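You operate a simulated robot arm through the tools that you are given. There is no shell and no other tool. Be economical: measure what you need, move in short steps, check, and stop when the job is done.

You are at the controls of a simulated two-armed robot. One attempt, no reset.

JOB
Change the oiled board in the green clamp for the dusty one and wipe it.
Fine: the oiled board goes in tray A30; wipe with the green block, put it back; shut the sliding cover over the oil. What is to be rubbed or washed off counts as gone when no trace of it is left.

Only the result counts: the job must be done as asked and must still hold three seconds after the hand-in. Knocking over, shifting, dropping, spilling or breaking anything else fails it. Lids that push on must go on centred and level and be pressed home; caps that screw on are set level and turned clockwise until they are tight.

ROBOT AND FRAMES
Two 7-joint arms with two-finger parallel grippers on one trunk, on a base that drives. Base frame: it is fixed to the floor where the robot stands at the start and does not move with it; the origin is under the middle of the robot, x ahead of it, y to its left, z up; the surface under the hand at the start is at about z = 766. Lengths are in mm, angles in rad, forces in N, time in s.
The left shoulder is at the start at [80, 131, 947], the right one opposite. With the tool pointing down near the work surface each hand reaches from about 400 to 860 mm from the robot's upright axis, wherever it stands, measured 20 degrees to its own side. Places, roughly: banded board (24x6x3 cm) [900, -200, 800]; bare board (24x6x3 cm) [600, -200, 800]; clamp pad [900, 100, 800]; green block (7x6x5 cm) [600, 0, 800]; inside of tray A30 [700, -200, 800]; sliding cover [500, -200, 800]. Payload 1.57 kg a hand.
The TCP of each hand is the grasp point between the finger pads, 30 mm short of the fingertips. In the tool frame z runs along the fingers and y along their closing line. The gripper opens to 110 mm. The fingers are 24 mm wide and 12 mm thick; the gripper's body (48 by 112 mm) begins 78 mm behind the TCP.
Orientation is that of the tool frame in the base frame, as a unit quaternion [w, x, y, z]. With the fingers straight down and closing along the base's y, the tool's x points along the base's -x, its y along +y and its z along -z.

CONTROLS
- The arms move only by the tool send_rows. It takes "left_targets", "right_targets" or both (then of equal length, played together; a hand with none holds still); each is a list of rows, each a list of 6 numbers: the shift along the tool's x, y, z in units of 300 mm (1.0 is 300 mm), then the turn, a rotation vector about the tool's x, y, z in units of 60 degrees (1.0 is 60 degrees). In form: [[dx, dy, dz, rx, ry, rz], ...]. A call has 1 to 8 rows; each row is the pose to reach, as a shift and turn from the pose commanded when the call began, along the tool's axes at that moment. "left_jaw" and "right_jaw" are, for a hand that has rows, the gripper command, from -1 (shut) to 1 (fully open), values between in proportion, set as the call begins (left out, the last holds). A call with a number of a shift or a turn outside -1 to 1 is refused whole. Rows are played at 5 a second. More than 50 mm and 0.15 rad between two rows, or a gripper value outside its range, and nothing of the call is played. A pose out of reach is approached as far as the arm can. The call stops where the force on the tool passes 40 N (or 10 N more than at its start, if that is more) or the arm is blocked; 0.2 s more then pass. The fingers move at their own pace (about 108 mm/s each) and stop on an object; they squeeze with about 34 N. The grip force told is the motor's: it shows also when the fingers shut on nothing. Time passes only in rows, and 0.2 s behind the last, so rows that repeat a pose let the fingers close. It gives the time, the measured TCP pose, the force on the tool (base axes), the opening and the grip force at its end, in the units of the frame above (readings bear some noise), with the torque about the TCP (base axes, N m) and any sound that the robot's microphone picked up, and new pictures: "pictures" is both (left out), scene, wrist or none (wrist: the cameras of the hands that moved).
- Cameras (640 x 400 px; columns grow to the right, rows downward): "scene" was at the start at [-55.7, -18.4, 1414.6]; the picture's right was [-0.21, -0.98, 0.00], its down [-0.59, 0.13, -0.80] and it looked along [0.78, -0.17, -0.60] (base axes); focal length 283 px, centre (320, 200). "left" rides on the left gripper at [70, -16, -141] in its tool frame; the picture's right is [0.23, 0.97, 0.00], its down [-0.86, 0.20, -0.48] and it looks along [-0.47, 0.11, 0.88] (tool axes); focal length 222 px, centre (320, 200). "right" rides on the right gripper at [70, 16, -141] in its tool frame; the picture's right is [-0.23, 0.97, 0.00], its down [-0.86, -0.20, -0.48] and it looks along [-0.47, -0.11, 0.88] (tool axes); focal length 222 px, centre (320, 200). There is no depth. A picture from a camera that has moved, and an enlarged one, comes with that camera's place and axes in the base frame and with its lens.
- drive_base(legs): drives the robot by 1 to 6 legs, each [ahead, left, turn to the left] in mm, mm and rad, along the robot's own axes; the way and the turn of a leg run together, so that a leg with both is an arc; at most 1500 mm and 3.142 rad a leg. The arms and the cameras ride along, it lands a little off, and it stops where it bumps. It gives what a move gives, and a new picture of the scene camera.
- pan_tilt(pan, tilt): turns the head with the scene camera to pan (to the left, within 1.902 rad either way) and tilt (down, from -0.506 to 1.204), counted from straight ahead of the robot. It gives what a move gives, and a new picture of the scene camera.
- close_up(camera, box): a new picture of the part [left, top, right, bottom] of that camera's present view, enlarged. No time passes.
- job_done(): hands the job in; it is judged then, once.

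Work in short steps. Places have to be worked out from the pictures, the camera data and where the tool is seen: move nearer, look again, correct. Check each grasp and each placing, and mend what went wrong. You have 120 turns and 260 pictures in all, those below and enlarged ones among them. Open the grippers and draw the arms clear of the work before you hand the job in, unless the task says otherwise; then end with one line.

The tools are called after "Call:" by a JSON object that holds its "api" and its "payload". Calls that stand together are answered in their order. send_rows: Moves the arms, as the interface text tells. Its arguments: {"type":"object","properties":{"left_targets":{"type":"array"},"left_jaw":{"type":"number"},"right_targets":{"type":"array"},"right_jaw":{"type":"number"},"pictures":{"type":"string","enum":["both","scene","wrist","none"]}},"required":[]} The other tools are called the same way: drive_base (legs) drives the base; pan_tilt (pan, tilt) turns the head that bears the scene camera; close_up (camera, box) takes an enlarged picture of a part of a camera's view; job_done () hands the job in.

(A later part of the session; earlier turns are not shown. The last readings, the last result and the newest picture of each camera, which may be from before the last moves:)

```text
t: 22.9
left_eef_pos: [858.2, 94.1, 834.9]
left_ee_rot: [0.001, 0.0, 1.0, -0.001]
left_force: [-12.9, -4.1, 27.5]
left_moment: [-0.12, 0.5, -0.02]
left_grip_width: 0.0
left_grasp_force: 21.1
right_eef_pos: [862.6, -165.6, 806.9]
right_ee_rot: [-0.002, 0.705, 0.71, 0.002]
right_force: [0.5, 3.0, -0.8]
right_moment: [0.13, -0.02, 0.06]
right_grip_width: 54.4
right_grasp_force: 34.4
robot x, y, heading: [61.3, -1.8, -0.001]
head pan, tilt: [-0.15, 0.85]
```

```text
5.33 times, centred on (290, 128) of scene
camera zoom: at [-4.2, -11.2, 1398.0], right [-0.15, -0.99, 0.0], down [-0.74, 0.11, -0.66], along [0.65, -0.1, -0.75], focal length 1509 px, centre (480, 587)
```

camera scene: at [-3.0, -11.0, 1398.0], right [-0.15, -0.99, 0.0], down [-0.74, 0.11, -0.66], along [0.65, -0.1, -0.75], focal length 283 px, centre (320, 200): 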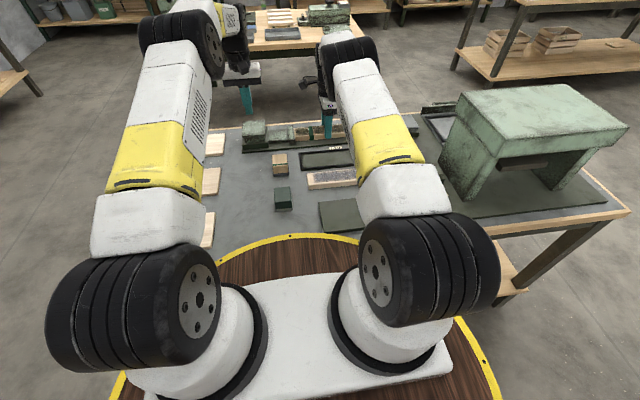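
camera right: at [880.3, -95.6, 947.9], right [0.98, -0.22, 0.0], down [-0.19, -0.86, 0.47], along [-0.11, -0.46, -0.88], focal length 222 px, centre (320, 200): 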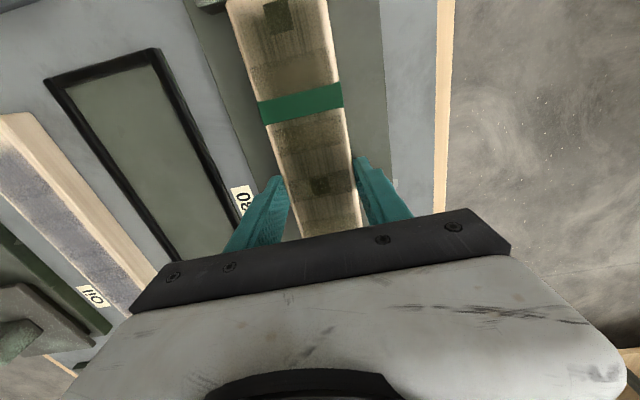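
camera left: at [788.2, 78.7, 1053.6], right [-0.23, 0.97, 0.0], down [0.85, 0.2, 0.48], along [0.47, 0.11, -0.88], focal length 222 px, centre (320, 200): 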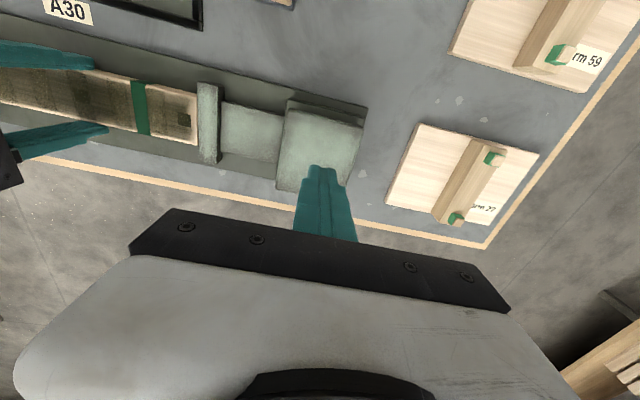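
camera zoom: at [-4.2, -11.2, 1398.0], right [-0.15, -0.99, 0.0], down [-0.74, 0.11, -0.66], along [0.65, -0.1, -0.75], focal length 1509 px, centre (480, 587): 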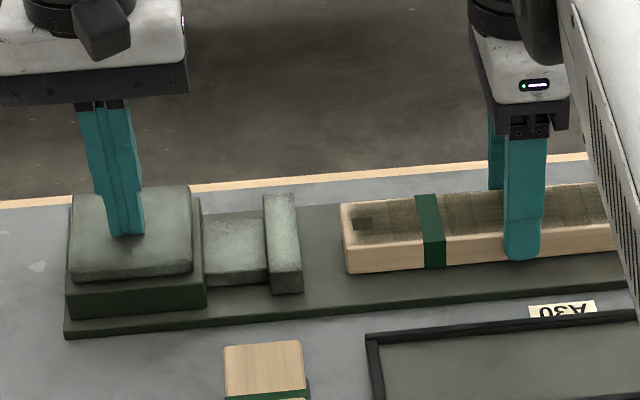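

Pressing the pad opened the jaw by about 35 mm. With the left hand holding it down, I lift the oiled board.

Call:
{"api": "send_rows", "payload": {"right_targets": [[0, 0, -0.03, 0, 0, 0], [0, 0, -0.1, 0, 0, 0], [0, 0, -0.2, 0, 0, 0], [0, 0, -0.3, 0, 0, 0]], "pictures": "both"}}

```text
t: 23.9
left_eef_pos: [859.0, 94.0, 834.1]
left_ee_rot: [0.002, 0.0, 1.0, 0.0]
left_force: [-12.4, -5.8, 38.3]
left_moment: [-0.14, 0.52, 0.0]
left_grip_width: 0.0
left_grasp_force: 21.1
right_eef_pos: [861.9, -166.3, 897.5]
right_ee_rot: [-0.002, 0.705, 0.709, 0.002]
right_force: [-0.8, -0.7, -1.8]
right_moment: [-0.03, -0.01, 0.0]
right_grip_width: 54.3
right_grasp_force: 33.9
robot x, y, heading: [60.7, -2.2, -0.0]
head pan, tilt: [-0.15, 0.85]
camera scene: at [-4.5, -11.5, 1398.0], right [-0.15, -0.99, 0.0], down [-0.74, 0.11, -0.66], along [0.65, -0.1, -0.75], focal length 283 px, centre (320, 200)
camera right: at [879.7, -97.0, 1039.2], right [0.98, -0.22, 0.0], down [-0.19, -0.86, 0.47], along [-0.11, -0.46, -0.88], focal length 222 px, centre (320, 200)
```

scene: 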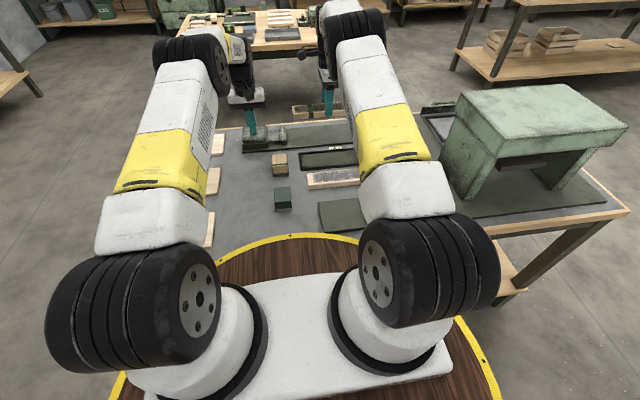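
right: 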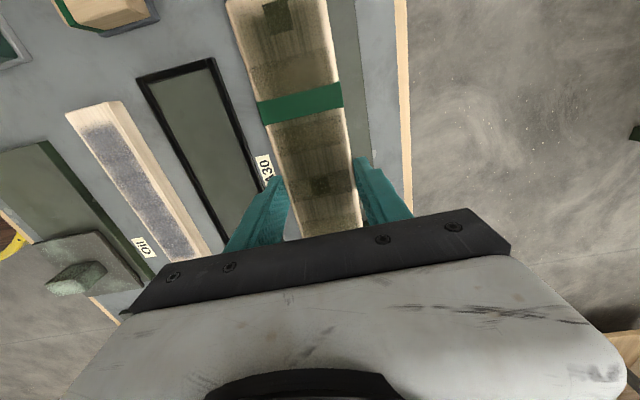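

The board is up and level. I carry it over tray A30 (centre about (732, -186)).

Call:
{"api": "send_rows", "payload": {"right_targets": [[-0.015, -0.1, 0, 0, 0, 0], [-0.03, -0.21, 0, 0, 0, 0], [-0.05, -0.32, 0, 0, 0, 0], [-0.067, -0.433, 0, 0, 0, 0], [-0.067, -0.433, 0.1, 0, 0, 0], [-0.067, -0.433, 0.18, 0, 0, 0]], "pictures": "wrist"}}

Call:
{"api": "close_up", "payload": {"camera": "scene", "box": [260, 100, 420, 200]}}

```text
t: 25.3
left_eef_pos: [858.4, 94.3, 833.2]
left_ee_rot: [0.002, -0.001, 1.0, 0.0]
left_force: [-7.8, -10.0, 37.0]
left_moment: [-0.29, 0.37, 0.04]
left_grip_width: 0.0
left_grasp_force: 21.4
right_eef_pos: [732.6, -186.2, 843.3]
right_ee_rot: [-0.002, 0.705, 0.709, 0.001]
right_force: [0.0, -0.2, -1.1]
right_moment: [-0.03, -0.04, 0.03]
right_grip_width: 54.4
right_grasp_force: 33.8
robot x, y, heading: [61.4, -1.3, 0.007]
head pan, tilt: [-0.15, 0.85]
camera right: at [749.3, -117.2, 985.6], right [0.98, -0.22, 0.0], down [-0.19, -0.86, 0.47], along [-0.11, -0.46, -0.88], focal length 222 px, centre (320, 200)
```

right: 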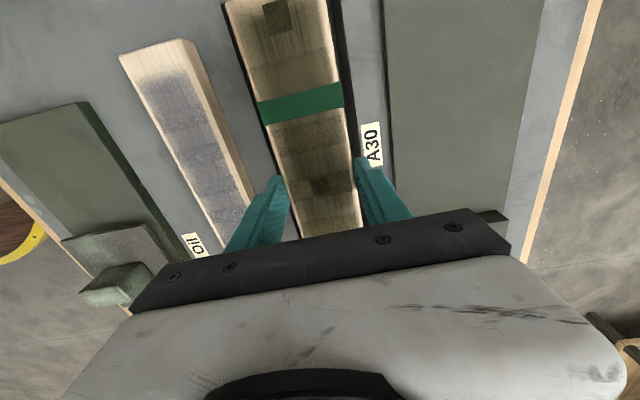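

```text
4.00 times, centred on (340, 150) of scene
camera zoom: at [-4.5, -11.6, 1398.0], right [-0.15, -0.99, 0.0], down [-0.74, 0.11, -0.66], along [0.65, -0.1, -0.75], focal length 1132 px, centre (240, 400)
```

zoom: 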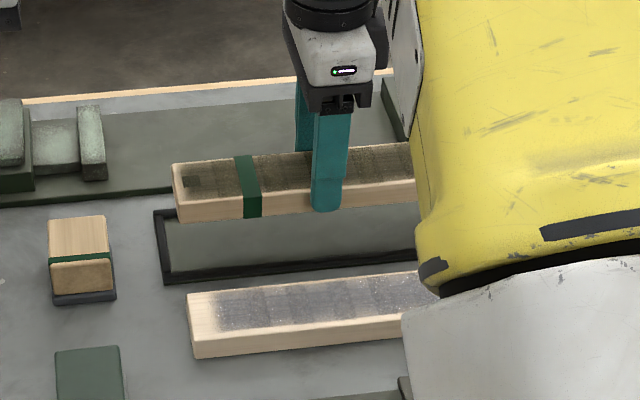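

Let me check tray-rim alignment under the board in the wrist close-up.

Call:
{"api": "close_up", "payload": {"camera": "right", "box": [200, 0, 400, 180]}}

```text
2.22 times, centred on (300, 90) of right
camera zoom: at [749.3, -117.2, 985.6], right [0.98, -0.22, 0.0], down [-0.19, -0.86, 0.47], along [-0.11, -0.46, -0.88], focal length 494 px, centre (364, 444)
```

zoom: 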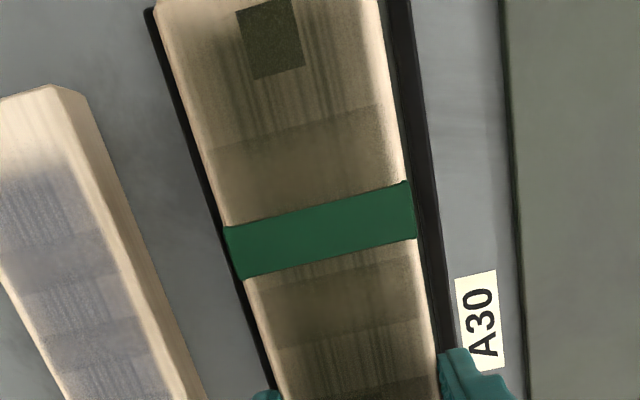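

Tray centre comes out at x ≈ 729, so I shift 3 mm nearer and lower slowly to the tray floor.

Call:
{"api": "send_rows", "payload": {"right_targets": [[0, -0.011, 0.0, 0, 0, 0], [0, -0.011, 0.06, 0, 0, 0], [0, -0.011, 0.1, 0, 0, 0], [0, -0.011, 0.113, 0, 0, 0], [0, -0.011, 0.122, 0, 0, 0], [0, -0.011, 0.13, 0, 0, 0]], "pictures": "wrist"}}

Call:
{"api": "close_up", "payload": {"camera": "scene", "box": [280, 120, 400, 190]}}

```text
t: 26.7
left_eef_pos: [859.2, 94.2, 834.8]
left_ee_rot: [0.002, -0.001, 1.0, -0.001]
left_force: [-5.5, -10.8, 36.6]
left_moment: [-0.35, 0.29, 0.03]
left_grip_width: 0.0
left_grasp_force: 21.4
right_eef_pos: [729.1, -185.6, 804.1]
right_ee_rot: [-0.002, 0.705, 0.709, 0.002]
right_force: [-0.7, -0.2, -1.2]
right_moment: [-0.02, 0.02, 0.01]
right_grip_width: 54.1
right_grasp_force: 34.1
robot x, y, heading: [62.3, -3.1, 0.003]
head pan, tilt: [-0.15, 0.85]
camera right: at [746.2, -116.8, 946.3], right [0.98, -0.22, 0.0], down [-0.19, -0.86, 0.47], along [-0.11, -0.46, -0.88], focal length 222 px, centre (320, 200)
```

right: 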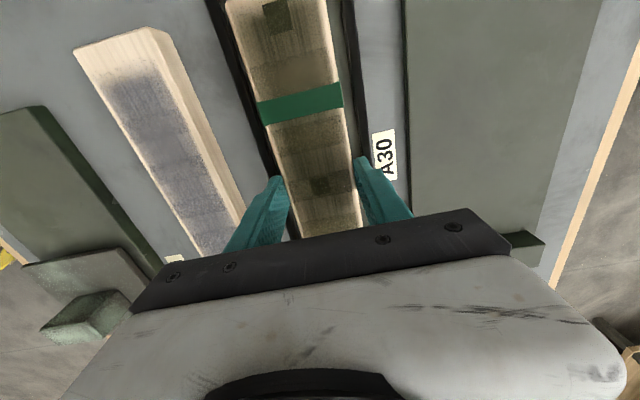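

```text
5.33 times, centred on (340, 155) of scene
camera zoom: at [-4.3, -11.6, 1398.0], right [-0.15, -0.99, 0.0], down [-0.74, 0.11, -0.66], along [0.65, -0.1, -0.75], focal length 1509 px, centre (213, 440)
```

zoom: 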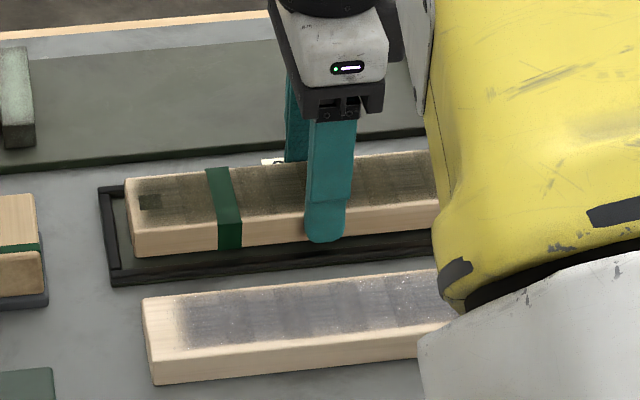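

Aligned within the tray, no contact yet. I lower in 2 mm steps.

Call:
{"api": "send_rows", "payload": {"right_targets": [[0, 0, 0.007, 0, 0, 0], [0, 0, 0.014, 0, 0, 0], [0, 0, 0.021, 0, 0, 0]], "pictures": "none"}}

Call:
{"api": "close_up", "payload": {"camera": "right", "box": [200, 0, 420, 200]}}

```text
t: 27.5
left_eef_pos: [858.6, 93.7, 835.5]
left_ee_rot: [0.002, -0.001, 1.0, -0.001]
left_force: [5.4, -12.0, 29.3]
left_moment: [-0.39, 0.04, 0.08]
left_grip_width: 0.1
left_grasp_force: 20.6
right_eef_pos: [729.1, -185.9, 799.8]
right_ee_rot: [-0.002, 0.705, 0.709, 0.002]
right_force: [-11.8, -1.5, 32.3]
right_moment: [-0.02, 0.48, -0.07]
right_grip_width: 54.2
right_grasp_force: 33.9
robot x, y, heading: [61.6, 1.4, -0.004]
head pan, tilt: [-0.15, 0.85]
```

```text
2.00 times, centred on (310, 100) of right
camera zoom: at [746.3, -117.1, 942.3], right [0.98, -0.22, 0.0], down [-0.2, -0.86, 0.47], along [-0.1, -0.46, -0.88], focal length 444 px, centre (340, 400)
```

zoom: 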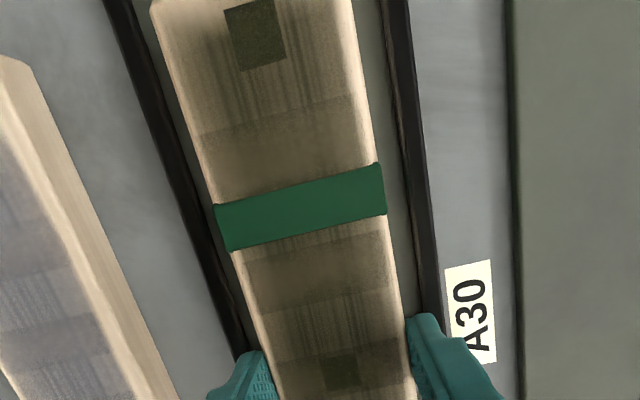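

Contact at z = 799.8. Before opening, I check whether the fingertips are above the rim.

Call:
{"api": "close_up", "payload": {"camera": "scene", "box": [315, 135, 365, 170]}}

Call:
{"api": "close_up", "payload": {"camera": "right", "box": [260, 130, 420, 230]}}

```text
11.43 times, centred on (340, 152) of scene
camera zoom: at [-5.2, -11.3, 1397.9], right [-0.15, -0.99, 0.0], down [-0.74, 0.11, -0.66], along [0.65, -0.1, -0.75], focal length 3233 px, centre (91, 743)
```

zoom: 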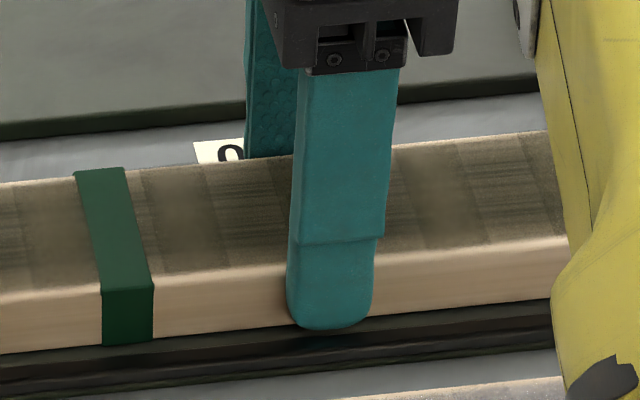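

```text
4.00 times, centred on (340, 180) of right
camera zoom: at [746.3, -117.1, 942.3], right [0.98, -0.22, 0.0], down [-0.2, -0.86, 0.47], along [-0.1, -0.46, -0.88], focal length 888 px, centre (240, 280)
```

zoom: 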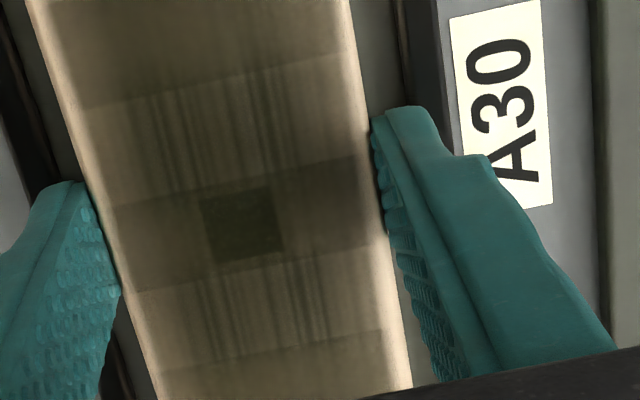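

I relieve the load by 1 mm, open only slightly (60 mm), and rise.

Call:
{"api": "send_rows", "payload": {"right_targets": [[0, 0, -0.004, 0, 0, 0], [0, 0, -0.004, 0, 0, 0]], "pictures": "none"}}

Call:
{"api": "send_rows", "payload": {"right_targets": [[0, 0, 0, 0, 0, 0], [0, 0, -0.04, 0, 0, 0], [0, 0, -0.15, 0, 0, 0], [0, 0, -0.3, 0, 0, 0]], "right_jaw": 0.1, "pictures": "wrist"}}

Call:
{"api": "close_up", "payload": {"camera": "scene", "box": [270, 110, 410, 200]}}

```text
t: 28.1
left_eef_pos: [858.3, 95.0, 835.0]
left_ee_rot: [0.003, 0.0, 1.0, -0.001]
left_force: [7.2, -11.4, 29.5]
left_moment: [-0.36, -0.01, 0.01]
left_grip_width: 0.0
left_grasp_force: 21.2
right_eef_pos: [729.7, -186.0, 799.7]
right_ee_rot: [-0.002, 0.705, 0.709, 0.003]
right_force: [-7.9, -3.1, 28.1]
right_moment: [0.18, 0.19, -0.18]
right_grip_width: 54.4
right_grasp_force: 34.2
robot x, y, heading: [60.2, 0.4, 0.0]
head pan, tilt: [-0.15, 0.85]
```

```text
t: 29.1
left_eef_pos: [858.4, 94.5, 834.1]
left_ee_rot: [0.002, -0.001, 1.0, 0.001]
left_force: [-2.1, -10.3, 35.4]
left_moment: [-0.37, 0.21, 0.09]
left_grip_width: 0.0
left_grasp_force: 21.5
right_eef_pos: [729.0, -184.9, 889.4]
right_ee_rot: [-0.002, 0.705, 0.709, 0.001]
right_force: [0.6, -0.2, 0.1]
right_moment: [0.03, 0.0, -0.01]
right_grip_width: 60.4
right_grasp_force: 0.0
robot x, y, heading: [58.7, 1.1, 0.004]
head pan, tilt: [-0.15, 0.85]
camera right: at [746.5, -115.8, 1031.4], right [0.98, -0.22, 0.0], down [-0.19, -0.86, 0.47], along [-0.11, -0.46, -0.88], focal length 222 px, centre (320, 200)
```

right: 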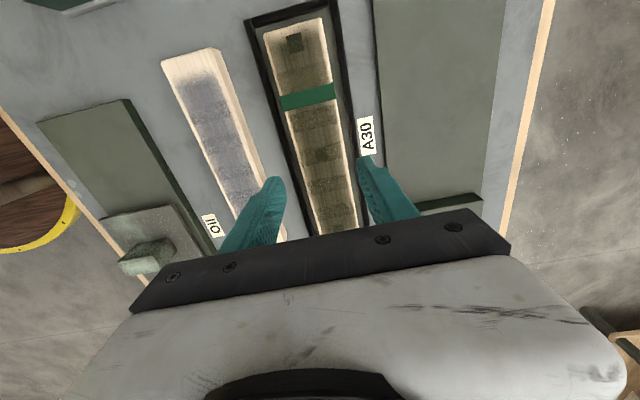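

```text
4.44 times, centred on (340, 155) of scene
camera zoom: at [-4.1, -11.7, 1398.0], right [-0.15, -0.99, 0.0], down [-0.74, 0.11, -0.66], along [0.65, -0.1, -0.75], focal length 1257 px, centre (231, 400)
```

zoom: 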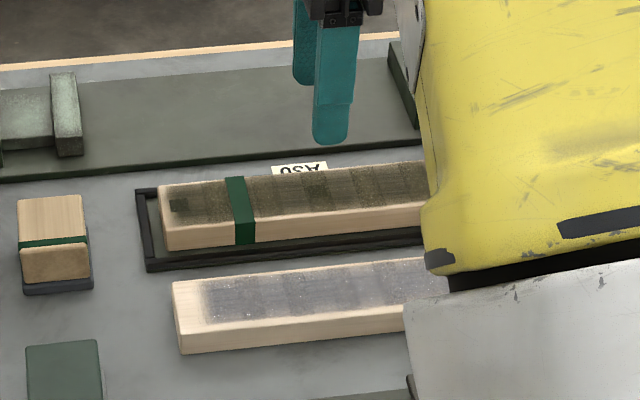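

The oiled board lies in A30. The dusty board measures centre (626, -185), so I go above it and descend with an 80 mm opening to stay clear of the tray.

Call:
{"api": "send_rows", "payload": {"right_targets": [[0, -0.1, 0, 0, 0, 0], [0, -0.22, 0, 0, 0, 0], [0, -0.343, 0, 0, 0, 0], [0, -0.343, 0.1, 0, 0, 0], [0, -0.343, 0.15, 0, 0, 0]], "right_jaw": 0.45, "pictures": "wrist"}}

Call:
{"api": "close_up", "payload": {"camera": "right", "box": [220, 0, 420, 240]}}

```text
t: 30.3
left_eef_pos: [858.8, 95.4, 835.0]
left_ee_rot: [0.002, 0.0, 1.0, 0.001]
left_force: [-3.4, -10.7, 36.1]
left_moment: [-0.31, 0.23, 0.04]
left_grip_width: 0.0
left_grasp_force: 21.6
right_eef_pos: [625.1, -186.8, 843.6]
right_ee_rot: [-0.002, 0.705, 0.709, 0.002]
right_force: [-0.2, -0.7, -0.5]
right_moment: [-0.03, -0.01, 0.0]
right_grip_width: 79.6
right_grasp_force: 0.0
robot x, y, heading: [60.5, -2.2, 0.003]
head pan, tilt: [-0.15, 0.85]
camera right: at [643.3, -117.2, 986.2], right [0.98, -0.22, 0.0], down [-0.19, -0.86, 0.47], along [-0.11, -0.46, -0.88], focal length 222 px, centre (320, 200)
```

right: 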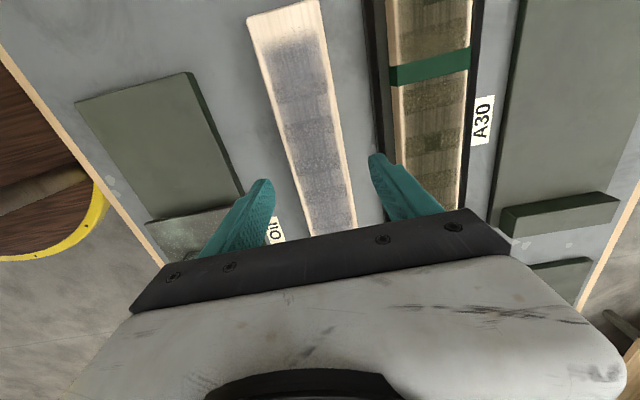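

```text
1.67 times, centred on (320, 120) of right
camera zoom: at [643.3, -117.2, 986.2], right [0.98, -0.22, 0.0], down [-0.19, -0.86, 0.47], along [-0.11, -0.46, -0.88], focal length 370 px, centre (320, 333)
```

zoom: 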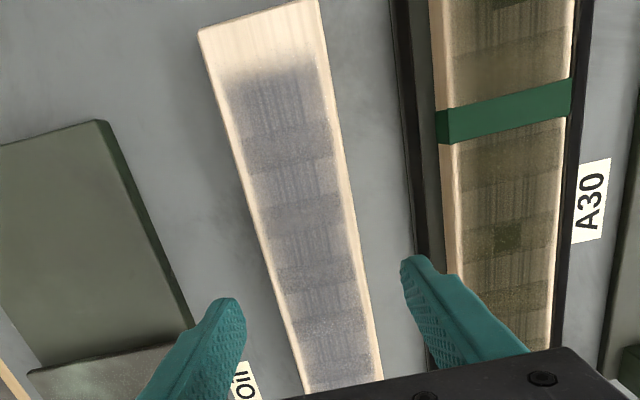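

Centred in x. I descend to z ≈ 799 and grip.

Call:
{"api": "send_rows", "payload": {"right_targets": [[0.01, 0, 0.08, 0, 0, 0], [0.01, 0, 0.13, 0, 0, 0], [0.01, 0, 0.147, 0, 0, 0]], "pictures": "none"}}

Call:
{"api": "send_rows", "payload": {"right_targets": [[0, 0, 0, 0, 0, 0], [0, 0, 0, 0, 0, 0], [0, 0, 0, 0, 0, 0]], "right_jaw": -1, "pictures": "wrist"}}

Call:
{"api": "close_up", "payload": {"camera": "scene", "box": [270, 110, 410, 200]}}

```text
t: 31.1
left_eef_pos: [858.6, 94.1, 835.0]
left_ee_rot: [0.002, -0.002, 1.0, 0.0]
left_force: [-2.9, -9.6, 36.0]
left_moment: [-0.28, 0.18, 0.01]
left_grip_width: 0.0
left_grasp_force: 21.2
right_eef_pos: [626.0, -183.1, 800.1]
right_ee_rot: [-0.002, 0.704, 0.71, 0.002]
right_force: [-0.9, -0.6, -0.3]
right_moment: [0.01, -0.03, 0.0]
right_grip_width: 79.8
right_grasp_force: 0.0
robot x, y, heading: [57.5, 3.6, -0.001]
head pan, tilt: [-0.15, 0.85]
```

```text
t: 31.9
left_eef_pos: [857.8, 94.6, 834.1]
left_ee_rot: [0.002, -0.002, 1.0, 0.001]
left_force: [-2.6, -9.4, 36.1]
left_moment: [-0.28, 0.23, -0.02]
left_grip_width: 0.1
left_grasp_force: 21.4
right_eef_pos: [626.6, -183.0, 800.9]
right_ee_rot: [-0.002, 0.705, 0.709, 0.002]
right_force: [0.7, 0.4, -0.3]
right_moment: [0.02, 0.02, 0.02]
right_grip_width: 54.3
right_grasp_force: 34.0
robot x, y, heading: [59.9, 1.8, 0.003]
head pan, tilt: [-0.15, 0.85]
camera right: at [643.0, -114.2, 942.4], right [0.98, -0.22, 0.0], down [-0.19, -0.86, 0.47], along [-0.11, -0.46, -0.88], focal length 222 px, centre (320, 200)
```

right: 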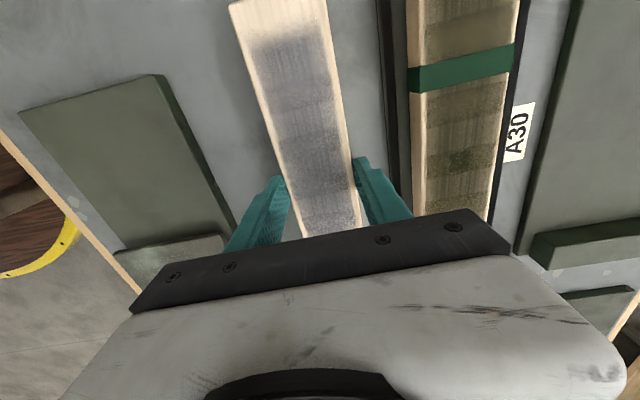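

```text
4.44 times, centred on (340, 155) of scene
camera zoom: at [-4.3, -11.5, 1398.0], right [-0.15, -0.99, 0.0], down [-0.74, 0.11, -0.66], along [0.65, -0.1, -0.75], focal length 1257 px, centre (231, 400)
```

zoom: 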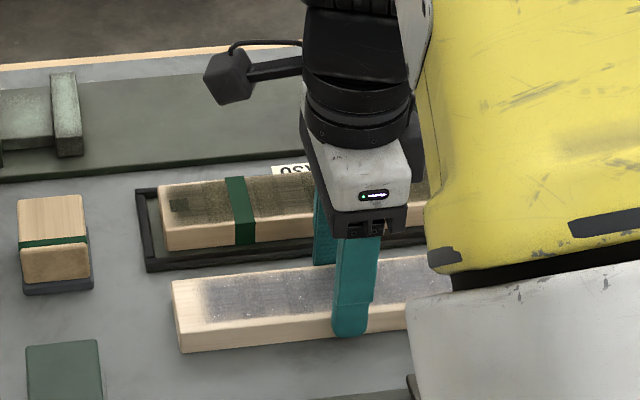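

Gripped. I lift it 95 mm and carry it over the clamp.

Call:
{"api": "send_rows", "payload": {"right_targets": [[0, 0, -0.15, 0, 0, 0], [0, 0, -0.3, 0, 0, 0], [0.013, 0.13, -0.317, 0, 0, 0], [0.026, 0.26, -0.317, 0, 0, 0], [0.04, 0.39, -0.317, 0, 0, 0], [0.052, 0.52, -0.317, 0, 0, 0], [0.065, 0.65, -0.317, 0, 0, 0], [0.073, 0.787, -0.317, 0, 0, 0]], "pictures": "wrist"}}

Call:
{"api": "close_up", "payload": {"camera": "scene", "box": [230, 80, 390, 180]}}

```text
t: 33.7
left_eef_pos: [857.5, 95.3, 834.9]
left_ee_rot: [0.002, -0.001, 1.0, -0.001]
left_force: [-3.7, -7.7, 36.9]
left_moment: [-0.24, 0.2, 0.01]
left_grip_width: 0.0
left_grasp_force: 21.5
right_eef_pos: [860.8, -161.9, 895.3]
right_ee_rot: [-0.003, 0.705, 0.709, 0.0]
right_force: [-0.8, -0.4, -1.0]
right_moment: [0.04, 0.03, -0.05]
right_grip_width: 54.5
right_grasp_force: 34.1
robot x, y, heading: [63.6, -0.8, 0.0]
head pan, tilt: [-0.15, 0.85]
camera right: at [878.8, -92.9, 1036.0], right [0.98, -0.22, 0.0], down [-0.19, -0.86, 0.47], along [-0.11, -0.46, -0.88], focal length 222 px, centre (320, 200)
```

right: 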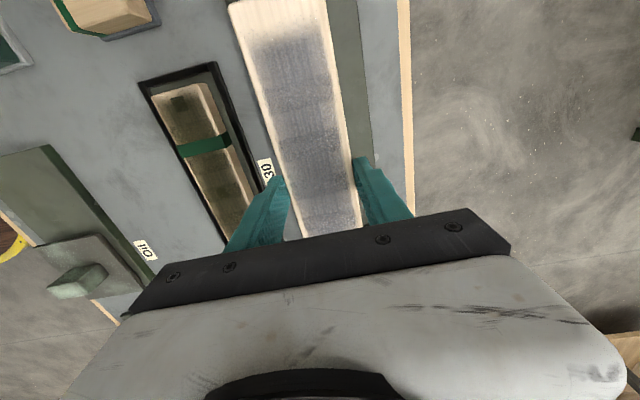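

```text
4.00 times, centred on (310, 130) of scene
camera zoom: at [-4.5, -11.4, 1398.0], right [-0.15, -0.99, 0.0], down [-0.74, 0.11, -0.66], along [0.65, -0.1, -0.75], focal length 1132 px, centre (360, 480)
```

zoom: 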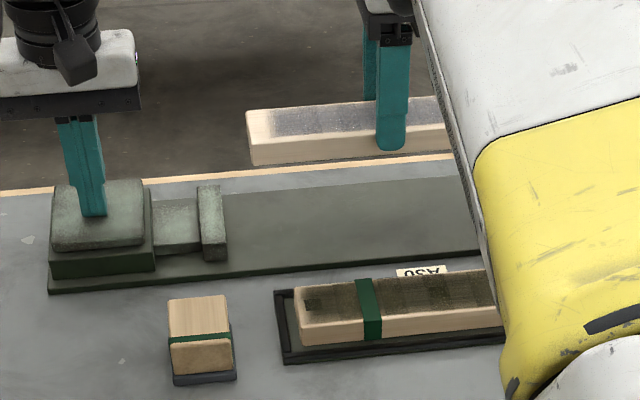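

Placed above the clamp between stop and jaw. I lower it, slowly at the end.

Call:
{"api": "send_rows", "payload": {"right_targets": [[0, 0.006, 0.1, 0, 0, 0], [0, 0.006, 0.2, 0, 0, 0], [0, 0.006, 0.26, 0, 0, 0], [0, 0.006, 0.272, 0, 0, 0], [0, 0.006, 0.279, 0, 0, 0]], "pictures": "wrist"}}

Call:
{"api": "close_up", "payload": {"camera": "scene", "box": [250, 95, 370, 165]}}

```text
t: 34.9
left_eef_pos: [859.4, 94.5, 835.9]
left_ee_rot: [0.001, -0.001, 1.0, 0.0]
left_force: [-4.1, -6.3, 35.3]
left_moment: [-0.18, 0.25, -0.01]
left_grip_width: 0.0
left_grasp_force: 21.4
right_eef_pos: [863.9, -161.6, 810.9]
right_ee_rot: [-0.002, 0.705, 0.709, 0.001]
right_force: [-0.1, 0.1, -1.3]
right_moment: [-0.02, 0.02, 0.01]
right_grip_width: 54.1
right_grasp_force: 33.9
robot x, y, heading: [60.4, -3.6, 0.001]
head pan, tilt: [-0.15, 0.85]
camera right: at [880.7, -91.6, 953.1], right [0.98, -0.22, 0.0], down [-0.19, -0.86, 0.47], along [-0.11, -0.46, -0.88], focal length 222 px, centre (320, 200)
```

right: 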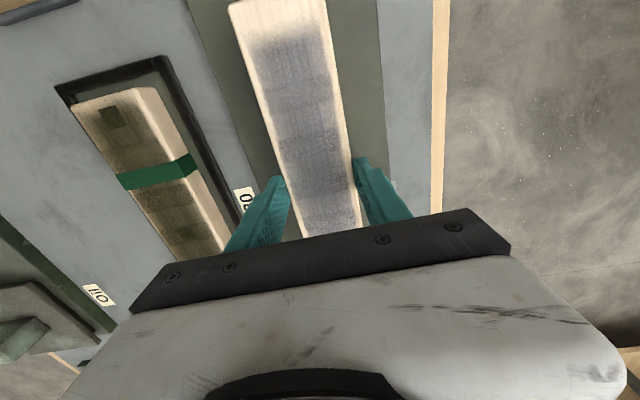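

```text
5.33 times, centred on (310, 130) of scene
camera zoom: at [-4.2, -11.5, 1398.0], right [-0.15, -0.99, 0.0], down [-0.74, 0.11, -0.66], along [0.65, -0.1, -0.75], focal length 1509 px, centre (373, 573)
```

zoom: 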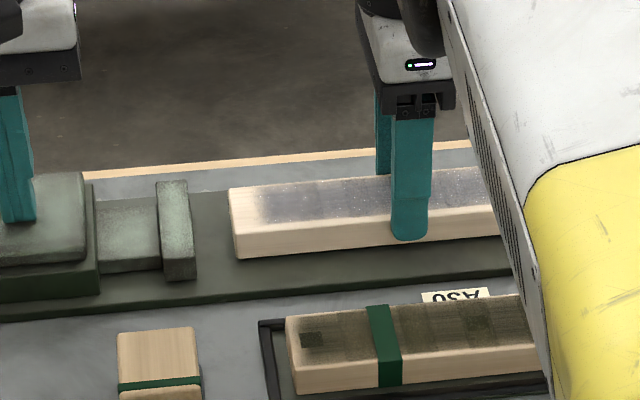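

Not touching yet; I continue in 1.5 mm steps until contact.

Call:
{"api": "send_rows", "payload": {"right_targets": [[0, 0, 0.005, 0, 0, 0], [0, 0, 0.01, 0, 0, 0], [0, 0, 0.014, 0, 0, 0]], "pictures": "none"}}

```text
t: 35.7
left_eef_pos: [858.1, 94.7, 834.3]
left_ee_rot: [0.003, -0.001, 1.0, 0.0]
left_force: [-0.7, -6.6, 33.5]
left_moment: [-0.18, 0.16, 0.02]
left_grip_width: 0.1
left_grasp_force: 21.7
right_eef_pos: [864.2, -160.0, 808.0]
right_ee_rot: [-0.002, 0.706, 0.708, 0.002]
right_force: [-5.1, 0.8, 9.6]
right_moment: [-0.1, 0.34, -0.06]
right_grip_width: 54.2
right_grasp_force: 34.2
robot x, y, heading: [58.7, 3.6, -0.001]
head pan, tilt: [-0.15, 0.85]
```

Contact. I loosen the right fingers to 60 mm as a loose guide and then let the pad rise so the jaw closes.

Call:
{"api": "send_rows", "payload": {"right_targets": [[0, 0, 0, 0, 0, 0], [0, 0, -0.005, 0, 0, 0]], "right_jaw": 0.1, "pictures": "none"}}

Call:
{"api": "send_rows", "payload": {"left_targets": [[0, 0, -0.012, 0, 0, 0], [0, 0, -0.024, 0, 0, 0], [0, 0, -0.036, 0, 0, 0], [0, 0, -0.048, 0, 0, 0], [0, 0, -0.06, 0, 0, 0], [0, 0, -0.08, 0, 0, 0], [0, 0, -0.13, 0, 0, 0]], "pictures": "none"}}

Call:
{"api": "close_up", "payload": {"camera": "scene", "box": [230, 80, 390, 180]}}

```text
t: 36.3
left_eef_pos: [858.5, 95.3, 835.1]
left_ee_rot: [0.002, -0.001, 1.0, 0.0]
left_force: [-3.0, -6.4, 36.1]
left_moment: [-0.14, 0.19, -0.03]
left_grip_width: 0.0
left_grasp_force: 21.1
right_eef_pos: [863.4, -160.4, 807.5]
right_ee_rot: [-0.002, 0.705, 0.709, 0.002]
right_force: [-0.1, 0.2, 0.4]
right_moment: [-0.01, -0.01, 0.02]
right_grip_width: 60.4
right_grasp_force: 0.1
robot x, y, heading: [59.6, 3.6, 0.003]
head pan, tilt: [-0.15, 0.85]
```

```text
t: 37.9
left_eef_pos: [858.3, 95.4, 870.1]
left_ee_rot: [-0.001, 0.0, 1.0, 0.0]
left_force: [-0.7, 0.0, -0.2]
left_moment: [0.04, -0.01, -0.04]
left_grip_width: 0.0
left_grasp_force: 21.3
right_eef_pos: [864.1, -159.2, 806.7]
right_ee_rot: [-0.002, 0.704, 0.71, 0.001]
right_force: [0.4, -0.2, -0.4]
right_moment: [0.02, 0.02, 0.02]
right_grip_width: 60.3
right_grasp_force: 0.0
robot x, y, heading: [65.0, 0.8, -0.004]
head pan, tilt: [-0.15, 0.85]
```

```text
4.00 times, centred on (310, 130) of scene
camera zoom: at [-2.7, -11.0, 1398.1], right [-0.15, -0.99, 0.0], down [-0.74, 0.11, -0.66], along [0.65, -0.1, -0.75], focal length 1132 px, centre (360, 480)
```

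zoom: 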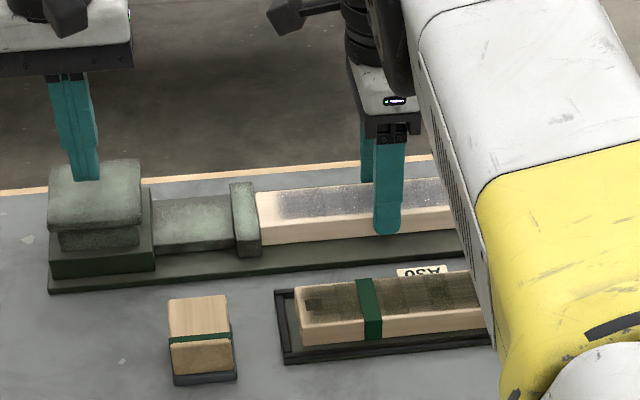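

The jaw closed on the dusty board. I raise both hands and withdraw the left arm.

Call:
{"api": "send_rows", "payload": {"right_targets": [[0, 0, -0.1, 0, 0, 0], [0, 0, -0.25, 0, 0, 0], [0, 0, -0.4, 0, 0, 0], [0, 0, -0.5, 0, 0, 0], [0, 0, -0.5, 0, 0, 0], [0, 0, -0.5, 0, 0, 0], [0, 0, -0.5, 0, 0, 0], [0, 0, -0.5, 0, 0, 0]], "left_targets": [[0.05, 0.05, -0.1, 0, 0, 0], [0.1, 0.1, -0.2, 0, 0, 0], [0.17, 0.15, -0.3, 0, 0, 0], [0.27, 0.2, -0.4, 0, 0, 0], [0.38, 0.25, -0.5, 0, 0, 0], [0.5, 0.3, -0.6, 0, 0, 0], [0.62, 0.35, -0.7, 0, 0, 0], [0.75, 0.4, -0.78, 0, 0, 0]], "pictures": "scene"}}

Call:
{"api": "close_up", "payload": {"camera": "scene", "box": [230, 100, 400, 220]}}

Call:
{"api": "close_up", "payload": {"camera": "right", "box": [120, 0, 460, 240]}}

```text
t: 39.7
left_eef_pos: [633.9, 214.5, 1104.6]
left_ee_rot: [-0.001, 0.0, 1.0, 0.0]
left_force: [0.7, -0.3, 1.2]
left_moment: [-0.02, 0.05, -0.01]
left_grip_width: 0.0
left_grasp_force: 21.5
right_eef_pos: [866.4, -160.2, 957.4]
right_ee_rot: [-0.003, 0.705, 0.709, 0.002]
right_force: [0.0, -1.1, -0.5]
right_moment: [0.03, 0.05, 0.01]
right_grip_width: 60.2
right_grasp_force: 0.1
robot x, y, heading: [61.4, -1.8, 0.0]
head pan, tilt: [-0.15, 0.85]
camera scene: at [-2.3, -11.1, 1398.1], right [-0.15, -0.99, 0.0], down [-0.74, 0.11, -0.66], along [0.65, -0.1, -0.75], focal length 283 px, centre (320, 200)
```

scene: 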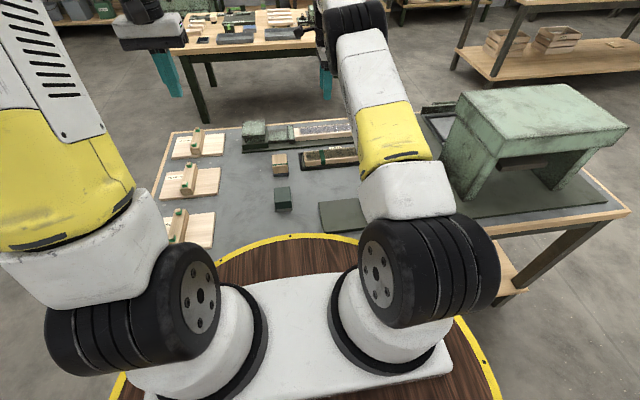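

```text
3.33 times, centred on (315, 160) of scene
camera zoom: at [-2.3, -11.1, 1398.1], right [-0.15, -0.99, 0.0], down [-0.74, 0.11, -0.66], along [0.65, -0.1, -0.75], focal length 943 px, centre (337, 333)
```

zoom: 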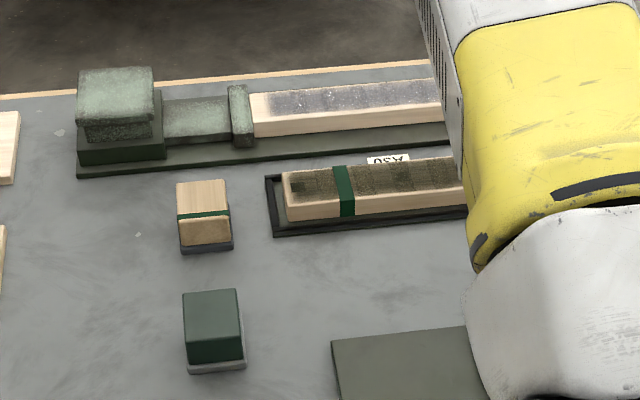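

```text
1.67 times, centred on (290, 120) of right
camera zoom: at [883.4, -90.5, 1099.4], right [0.98, -0.22, 0.0], down [-0.19, -0.86, 0.48], along [-0.11, -0.46, -0.88], focal length 370 px, centre (370, 333)
```

zoom: 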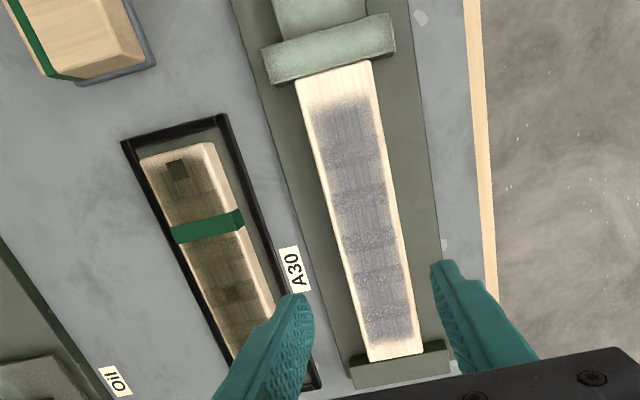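

The clamp holds the dusty board well. The green block measures about (557, 15), ~61 mm along x and ~46 along y, so I move the right hand above it (closing along x suits wiping along y).

Call:
{"api": "send_rows", "payload": {"right_targets": [[0.06, -0.12, 0, 0, 0, 0], [0.13, -0.24, 0, 0, 0, 0], [0.2, -0.36, 0, 0, 0, 0], [0.27, -0.48, 0, 0, 0, 0], [0.34, -0.6, 0, 0, 0, 0], [0.41, -0.72, 0, 0, 0, 0], [0.48, -0.84, 0, 0, 0, 0], [0.55, -0.96, 0.05, 0, 0, 0]], "right_jaw": 1, "pictures": "both"}}

Call:
{"api": "close_up", "payload": {"camera": "right", "box": [200, 0, 440, 200]}}

Call:
{"api": "close_up", "payload": {"camera": "scene", "box": [240, 150, 340, 220]}}

```text
t: 41.5
left_eef_pos: [633.1, 215.1, 1105.3]
left_ee_rot: [0.0, -0.001, 1.0, 0.0]
left_force: [-0.4, -0.2, -0.4]
left_moment: [0.01, 0.01, 0.01]
left_grip_width: 0.0
left_grasp_force: 20.8
right_eef_pos: [576.9, 2.6, 944.9]
right_ee_rot: [-0.003, 0.705, 0.709, 0.001]
right_force: [0.6, 0.1, 0.0]
right_moment: [0.07, 0.02, 0.0]
right_grip_width: 110.0
right_grasp_force: 0.0
robot x, y, heading: [55.5, -0.7, 0.002]
head pan, tilt: [-0.15, 0.85]
camera scene: at [-2.7, -11.2, 1398.1], right [-0.15, -0.99, 0.0], down [-0.74, 0.11, -0.66], along [0.65, -0.1, -0.75], focal length 283 px, centre (320, 200)
camera right: at [593.9, 72.2, 1086.3], right [0.97, -0.22, 0.0], down [-0.19, -0.86, 0.47], along [-0.11, -0.46, -0.88], focal length 222 px, centre (320, 200)
```

scene: 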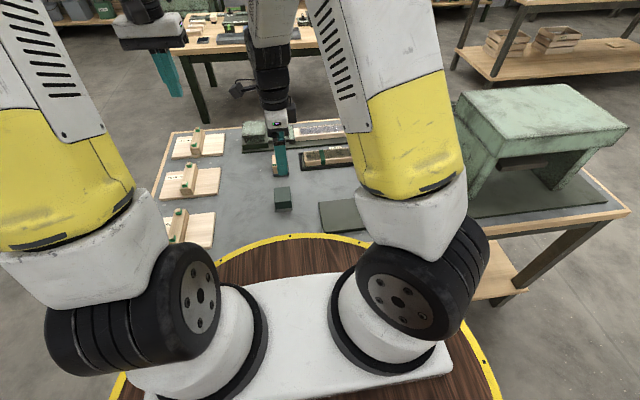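
right: 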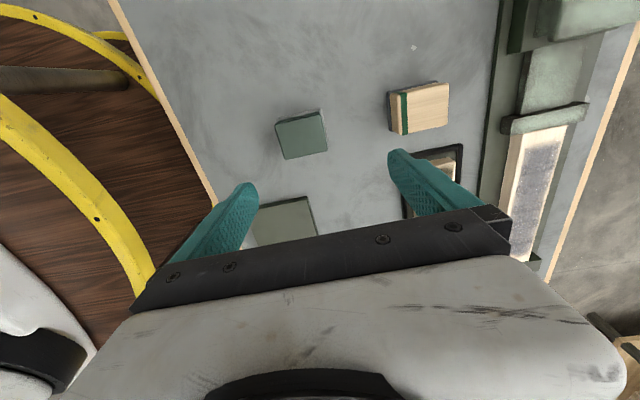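

```text
2.00 times, centred on (320, 100) of right
camera zoom: at [593.9, 72.2, 1086.3], right [0.97, -0.22, 0.0], down [-0.19, -0.86, 0.47], along [-0.11, -0.46, -0.88], focal length 444 px, centre (320, 400)
```

zoom: 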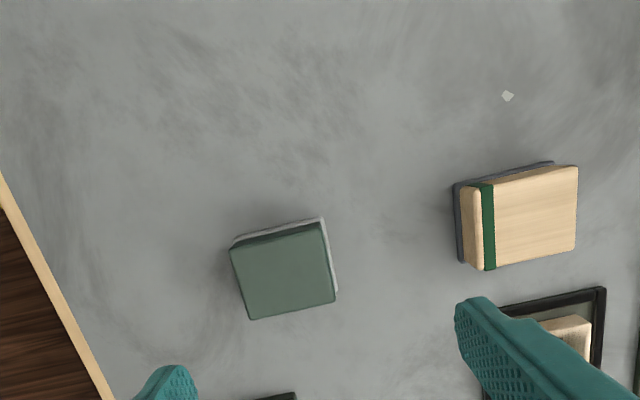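

```text
5.71 times, centred on (290, 185) of scene
camera zoom: at [-2.7, -11.2, 1398.1], right [-0.15, -0.99, 0.0], down [-0.74, 0.11, -0.66], along [0.65, -0.1, -0.75], focal length 1616 px, centre (491, 286)
```

zoom: 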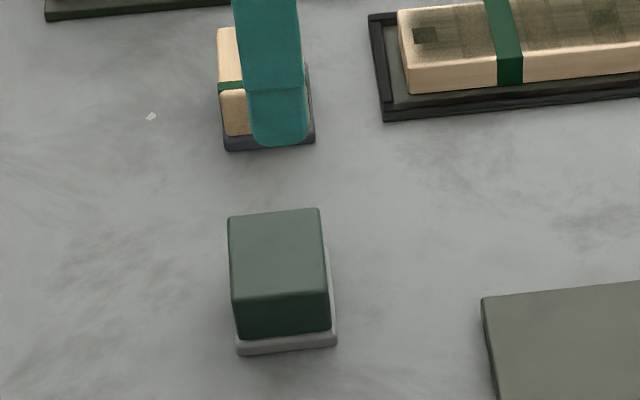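

The block centre is at (555, 15). I align and descend to TCP z ≈ 804.

Call:
{"api": "send_rows", "payload": {"right_targets": [[0.041, -0.073, 0.06, 0, 0, 0], [0.041, -0.073, 0.2, 0, 0, 0], [0.041, -0.073, 0.32, 0, 0, 0], [0.041, -0.073, 0.42, 0, 0, 0], [0.041, -0.073, 0.468, 0, 0, 0]], "pictures": "wrist"}}

Call:
{"api": "close_up", "payload": {"camera": "scene", "box": [240, 150, 340, 220]}}

```text
t: 42.7
left_eef_pos: [632.9, 214.6, 1104.4]
left_ee_rot: [0.0, -0.001, 1.0, 0.0]
left_force: [0.4, 0.2, -0.4]
left_moment: [0.0, 0.0, 0.0]
left_grip_width: 0.0
left_grasp_force: 21.8
right_eef_pos: [554.1, 15.2, 803.9]
right_ee_rot: [-0.002, 0.705, 0.709, 0.001]
right_force: [0.5, -0.1, 0.2]
right_moment: [0.0, 0.01, 0.0]
right_grip_width: 110.2
right_grasp_force: 0.0
robot x, y, heading: [61.6, -1.2, 0.006]
head pan, tilt: [-0.15, 0.85]
camera right: at [571.0, 85.3, 945.7], right [0.98, -0.22, 0.0], down [-0.19, -0.86, 0.47], along [-0.11, -0.46, -0.88], focal length 222 px, centre (320, 200)
```

right: 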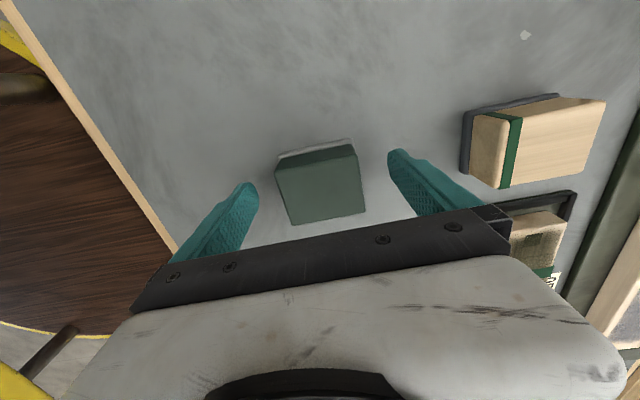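

```text
5.71 times, centred on (290, 185) of scene
camera zoom: at [-3.0, -11.0, 1398.0], right [-0.15, -0.99, 0.0], down [-0.74, 0.11, -0.66], along [0.65, -0.1, -0.75], focal length 1616 px, centre (491, 286)
```

zoom: 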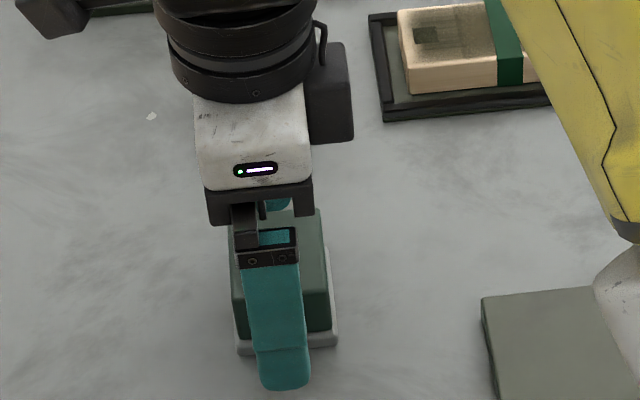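

The block sits between the fingers; I close.

Call:
{"api": "send_rows", "payload": {"right_targets": [[0, 0, 0, 0, 0, 0], [0, 0, 0, 0, 0, 0], [0, 0, 0, 0, 0, 0], [0, 0, 0, 0, 0, 0]], "right_jaw": -1, "pictures": "none"}}

Call:
{"api": "send_rows", "payload": {"right_targets": [[0, 0, -0.02, 0, 0, 0], [0, 0, -0.08, 0, 0, 0], [0, 0, -0.2, 0, 0, 0], [0, 0, -0.35, 0, 0, 0]], "pictures": "wrist"}}

Call:
{"api": "close_up", "payload": {"camera": "scene", "box": [240, 130, 340, 220]}}

```text
t: 43.7
left_eef_pos: [633.2, 215.8, 1104.7]
left_ee_rot: [0.0, -0.001, 1.0, 0.001]
left_force: [-0.2, 0.3, 0.1]
left_moment: [0.0, 0.01, -0.02]
left_grip_width: 0.0
left_grasp_force: 20.3
right_eef_pos: [554.3, 16.5, 803.8]
right_ee_rot: [-0.003, 0.705, 0.71, 0.001]
right_force: [-0.5, 0.2, -0.1]
right_moment: [0.04, 0.03, 0.01]
right_grip_width: 59.1
right_grasp_force: 34.3
robot x, y, heading: [57.5, 0.7, 0.001]
head pan, tilt: [-0.15, 0.85]
```

```text
t: 44.7
left_eef_pos: [633.6, 214.5, 1105.1]
left_ee_rot: [0.0, 0.0, 1.0, 0.0]
left_force: [0.9, 0.0, -0.5]
left_moment: [0.03, 0.0, 0.02]
left_grip_width: 0.1
left_grasp_force: 21.1
right_eef_pos: [553.4, 14.8, 909.6]
right_ee_rot: [-0.002, 0.705, 0.709, 0.0]
right_force: [0.5, 0.6, -1.3]
right_moment: [0.0, 0.04, 0.02]
right_grip_width: 59.1
right_grasp_force: 34.2
robot x, y, heading: [58.8, -0.8, 0.0]
head pan, tilt: [-0.15, 0.85]
camera right: at [570.4, 84.2, 1051.5], right [0.98, -0.22, 0.0], down [-0.19, -0.86, 0.48], along [-0.11, -0.46, -0.88], focal length 222 px, centre (320, 200)
```

right: 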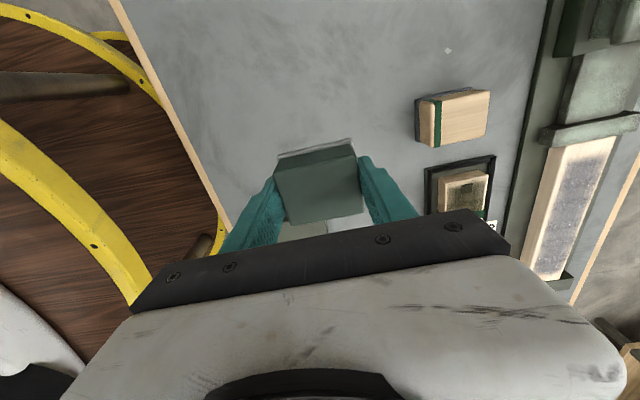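

```text
4.44 times, centred on (290, 175) of scene
camera zoom: at [-2.5, -10.8, 1398.1], right [-0.15, -0.99, 0.0], down [-0.74, 0.11, -0.66], along [0.65, -0.1, -0.75], focal length 1257 px, centre (453, 311)
```

zoom: 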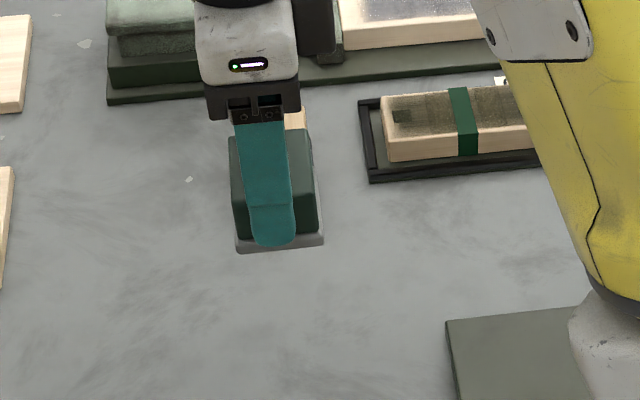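

The grey sole is part of the block; its home TCP is (554, 15.7, 804). I carry it over the clamped board's left end.

Call:
{"api": "send_rows", "payload": {"right_targets": [[-0.04, 0.12, 0, 0, 0, 0], [-0.08, 0.24, 0, 0, 0, 0], [-0.12, 0.36, 0, 0, 0, 0], [-0.16, 0.48, 0, 0, 0, 0], [-0.2, 0.6, 0, 0, 0, 0], [-0.24, 0.72, 0, 0, 0, 0], [-0.28, 0.84, 0, 0, 0, 0], [-0.33, 0.97, 0, 0, 0, 0]], "pictures": "wrist"}}

Call:
{"api": "close_up", "payload": {"camera": "scene", "box": [240, 80, 370, 160]}}

```text
t: 46.5
left_eef_pos: [632.9, 216.4, 1105.4]
left_ee_rot: [0.0, -0.002, 1.0, 0.0]
left_force: [-0.3, 0.1, 0.3]
left_moment: [-0.02, 0.01, 0.0]
left_grip_width: 0.1
left_grasp_force: 21.1
right_eef_pos: [845.8, -82.2, 908.0]
right_ee_rot: [-0.003, 0.704, 0.71, 0.0]
right_force: [-0.4, 0.4, -0.9]
right_moment: [-0.02, 0.0, 0.02]
right_grip_width: 59.1
right_grasp_force: 34.3
robot x, y, heading: [59.8, 1.9, -0.001]
head pan, tilt: [-0.15, 0.85]
camera right: at [863.4, -12.7, 1049.6], right [0.98, -0.22, 0.0], down [-0.19, -0.86, 0.47], along [-0.11, -0.46, -0.88], focal length 222 px, centre (320, 200)
```

right: 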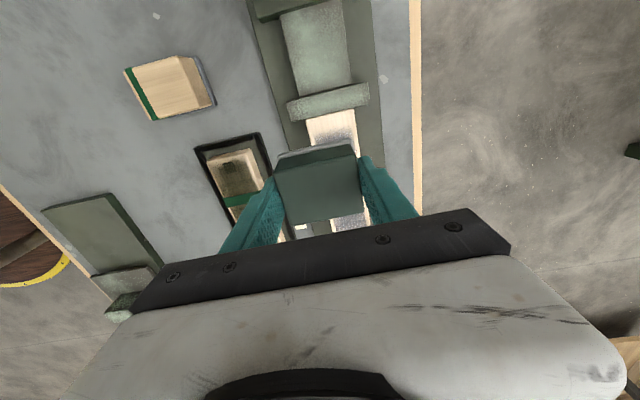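

```text
4.92 times, centred on (305, 120) of scene
camera zoom: at [-3.2, -10.8, 1398.0], right [-0.15, -0.99, 0.0], down [-0.74, 0.11, -0.66], along [0.65, -0.1, -0.75], focal length 1393 px, centre (394, 594)
```

zoom: 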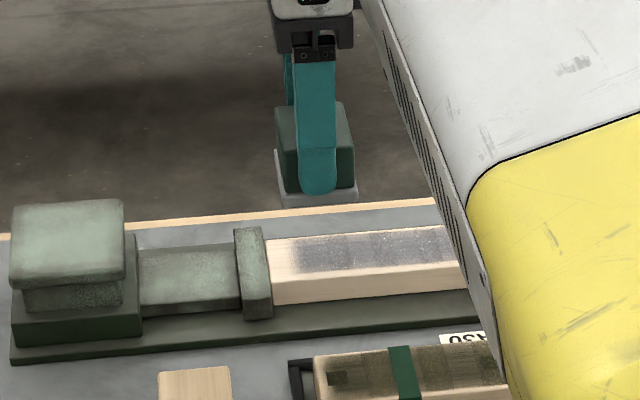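

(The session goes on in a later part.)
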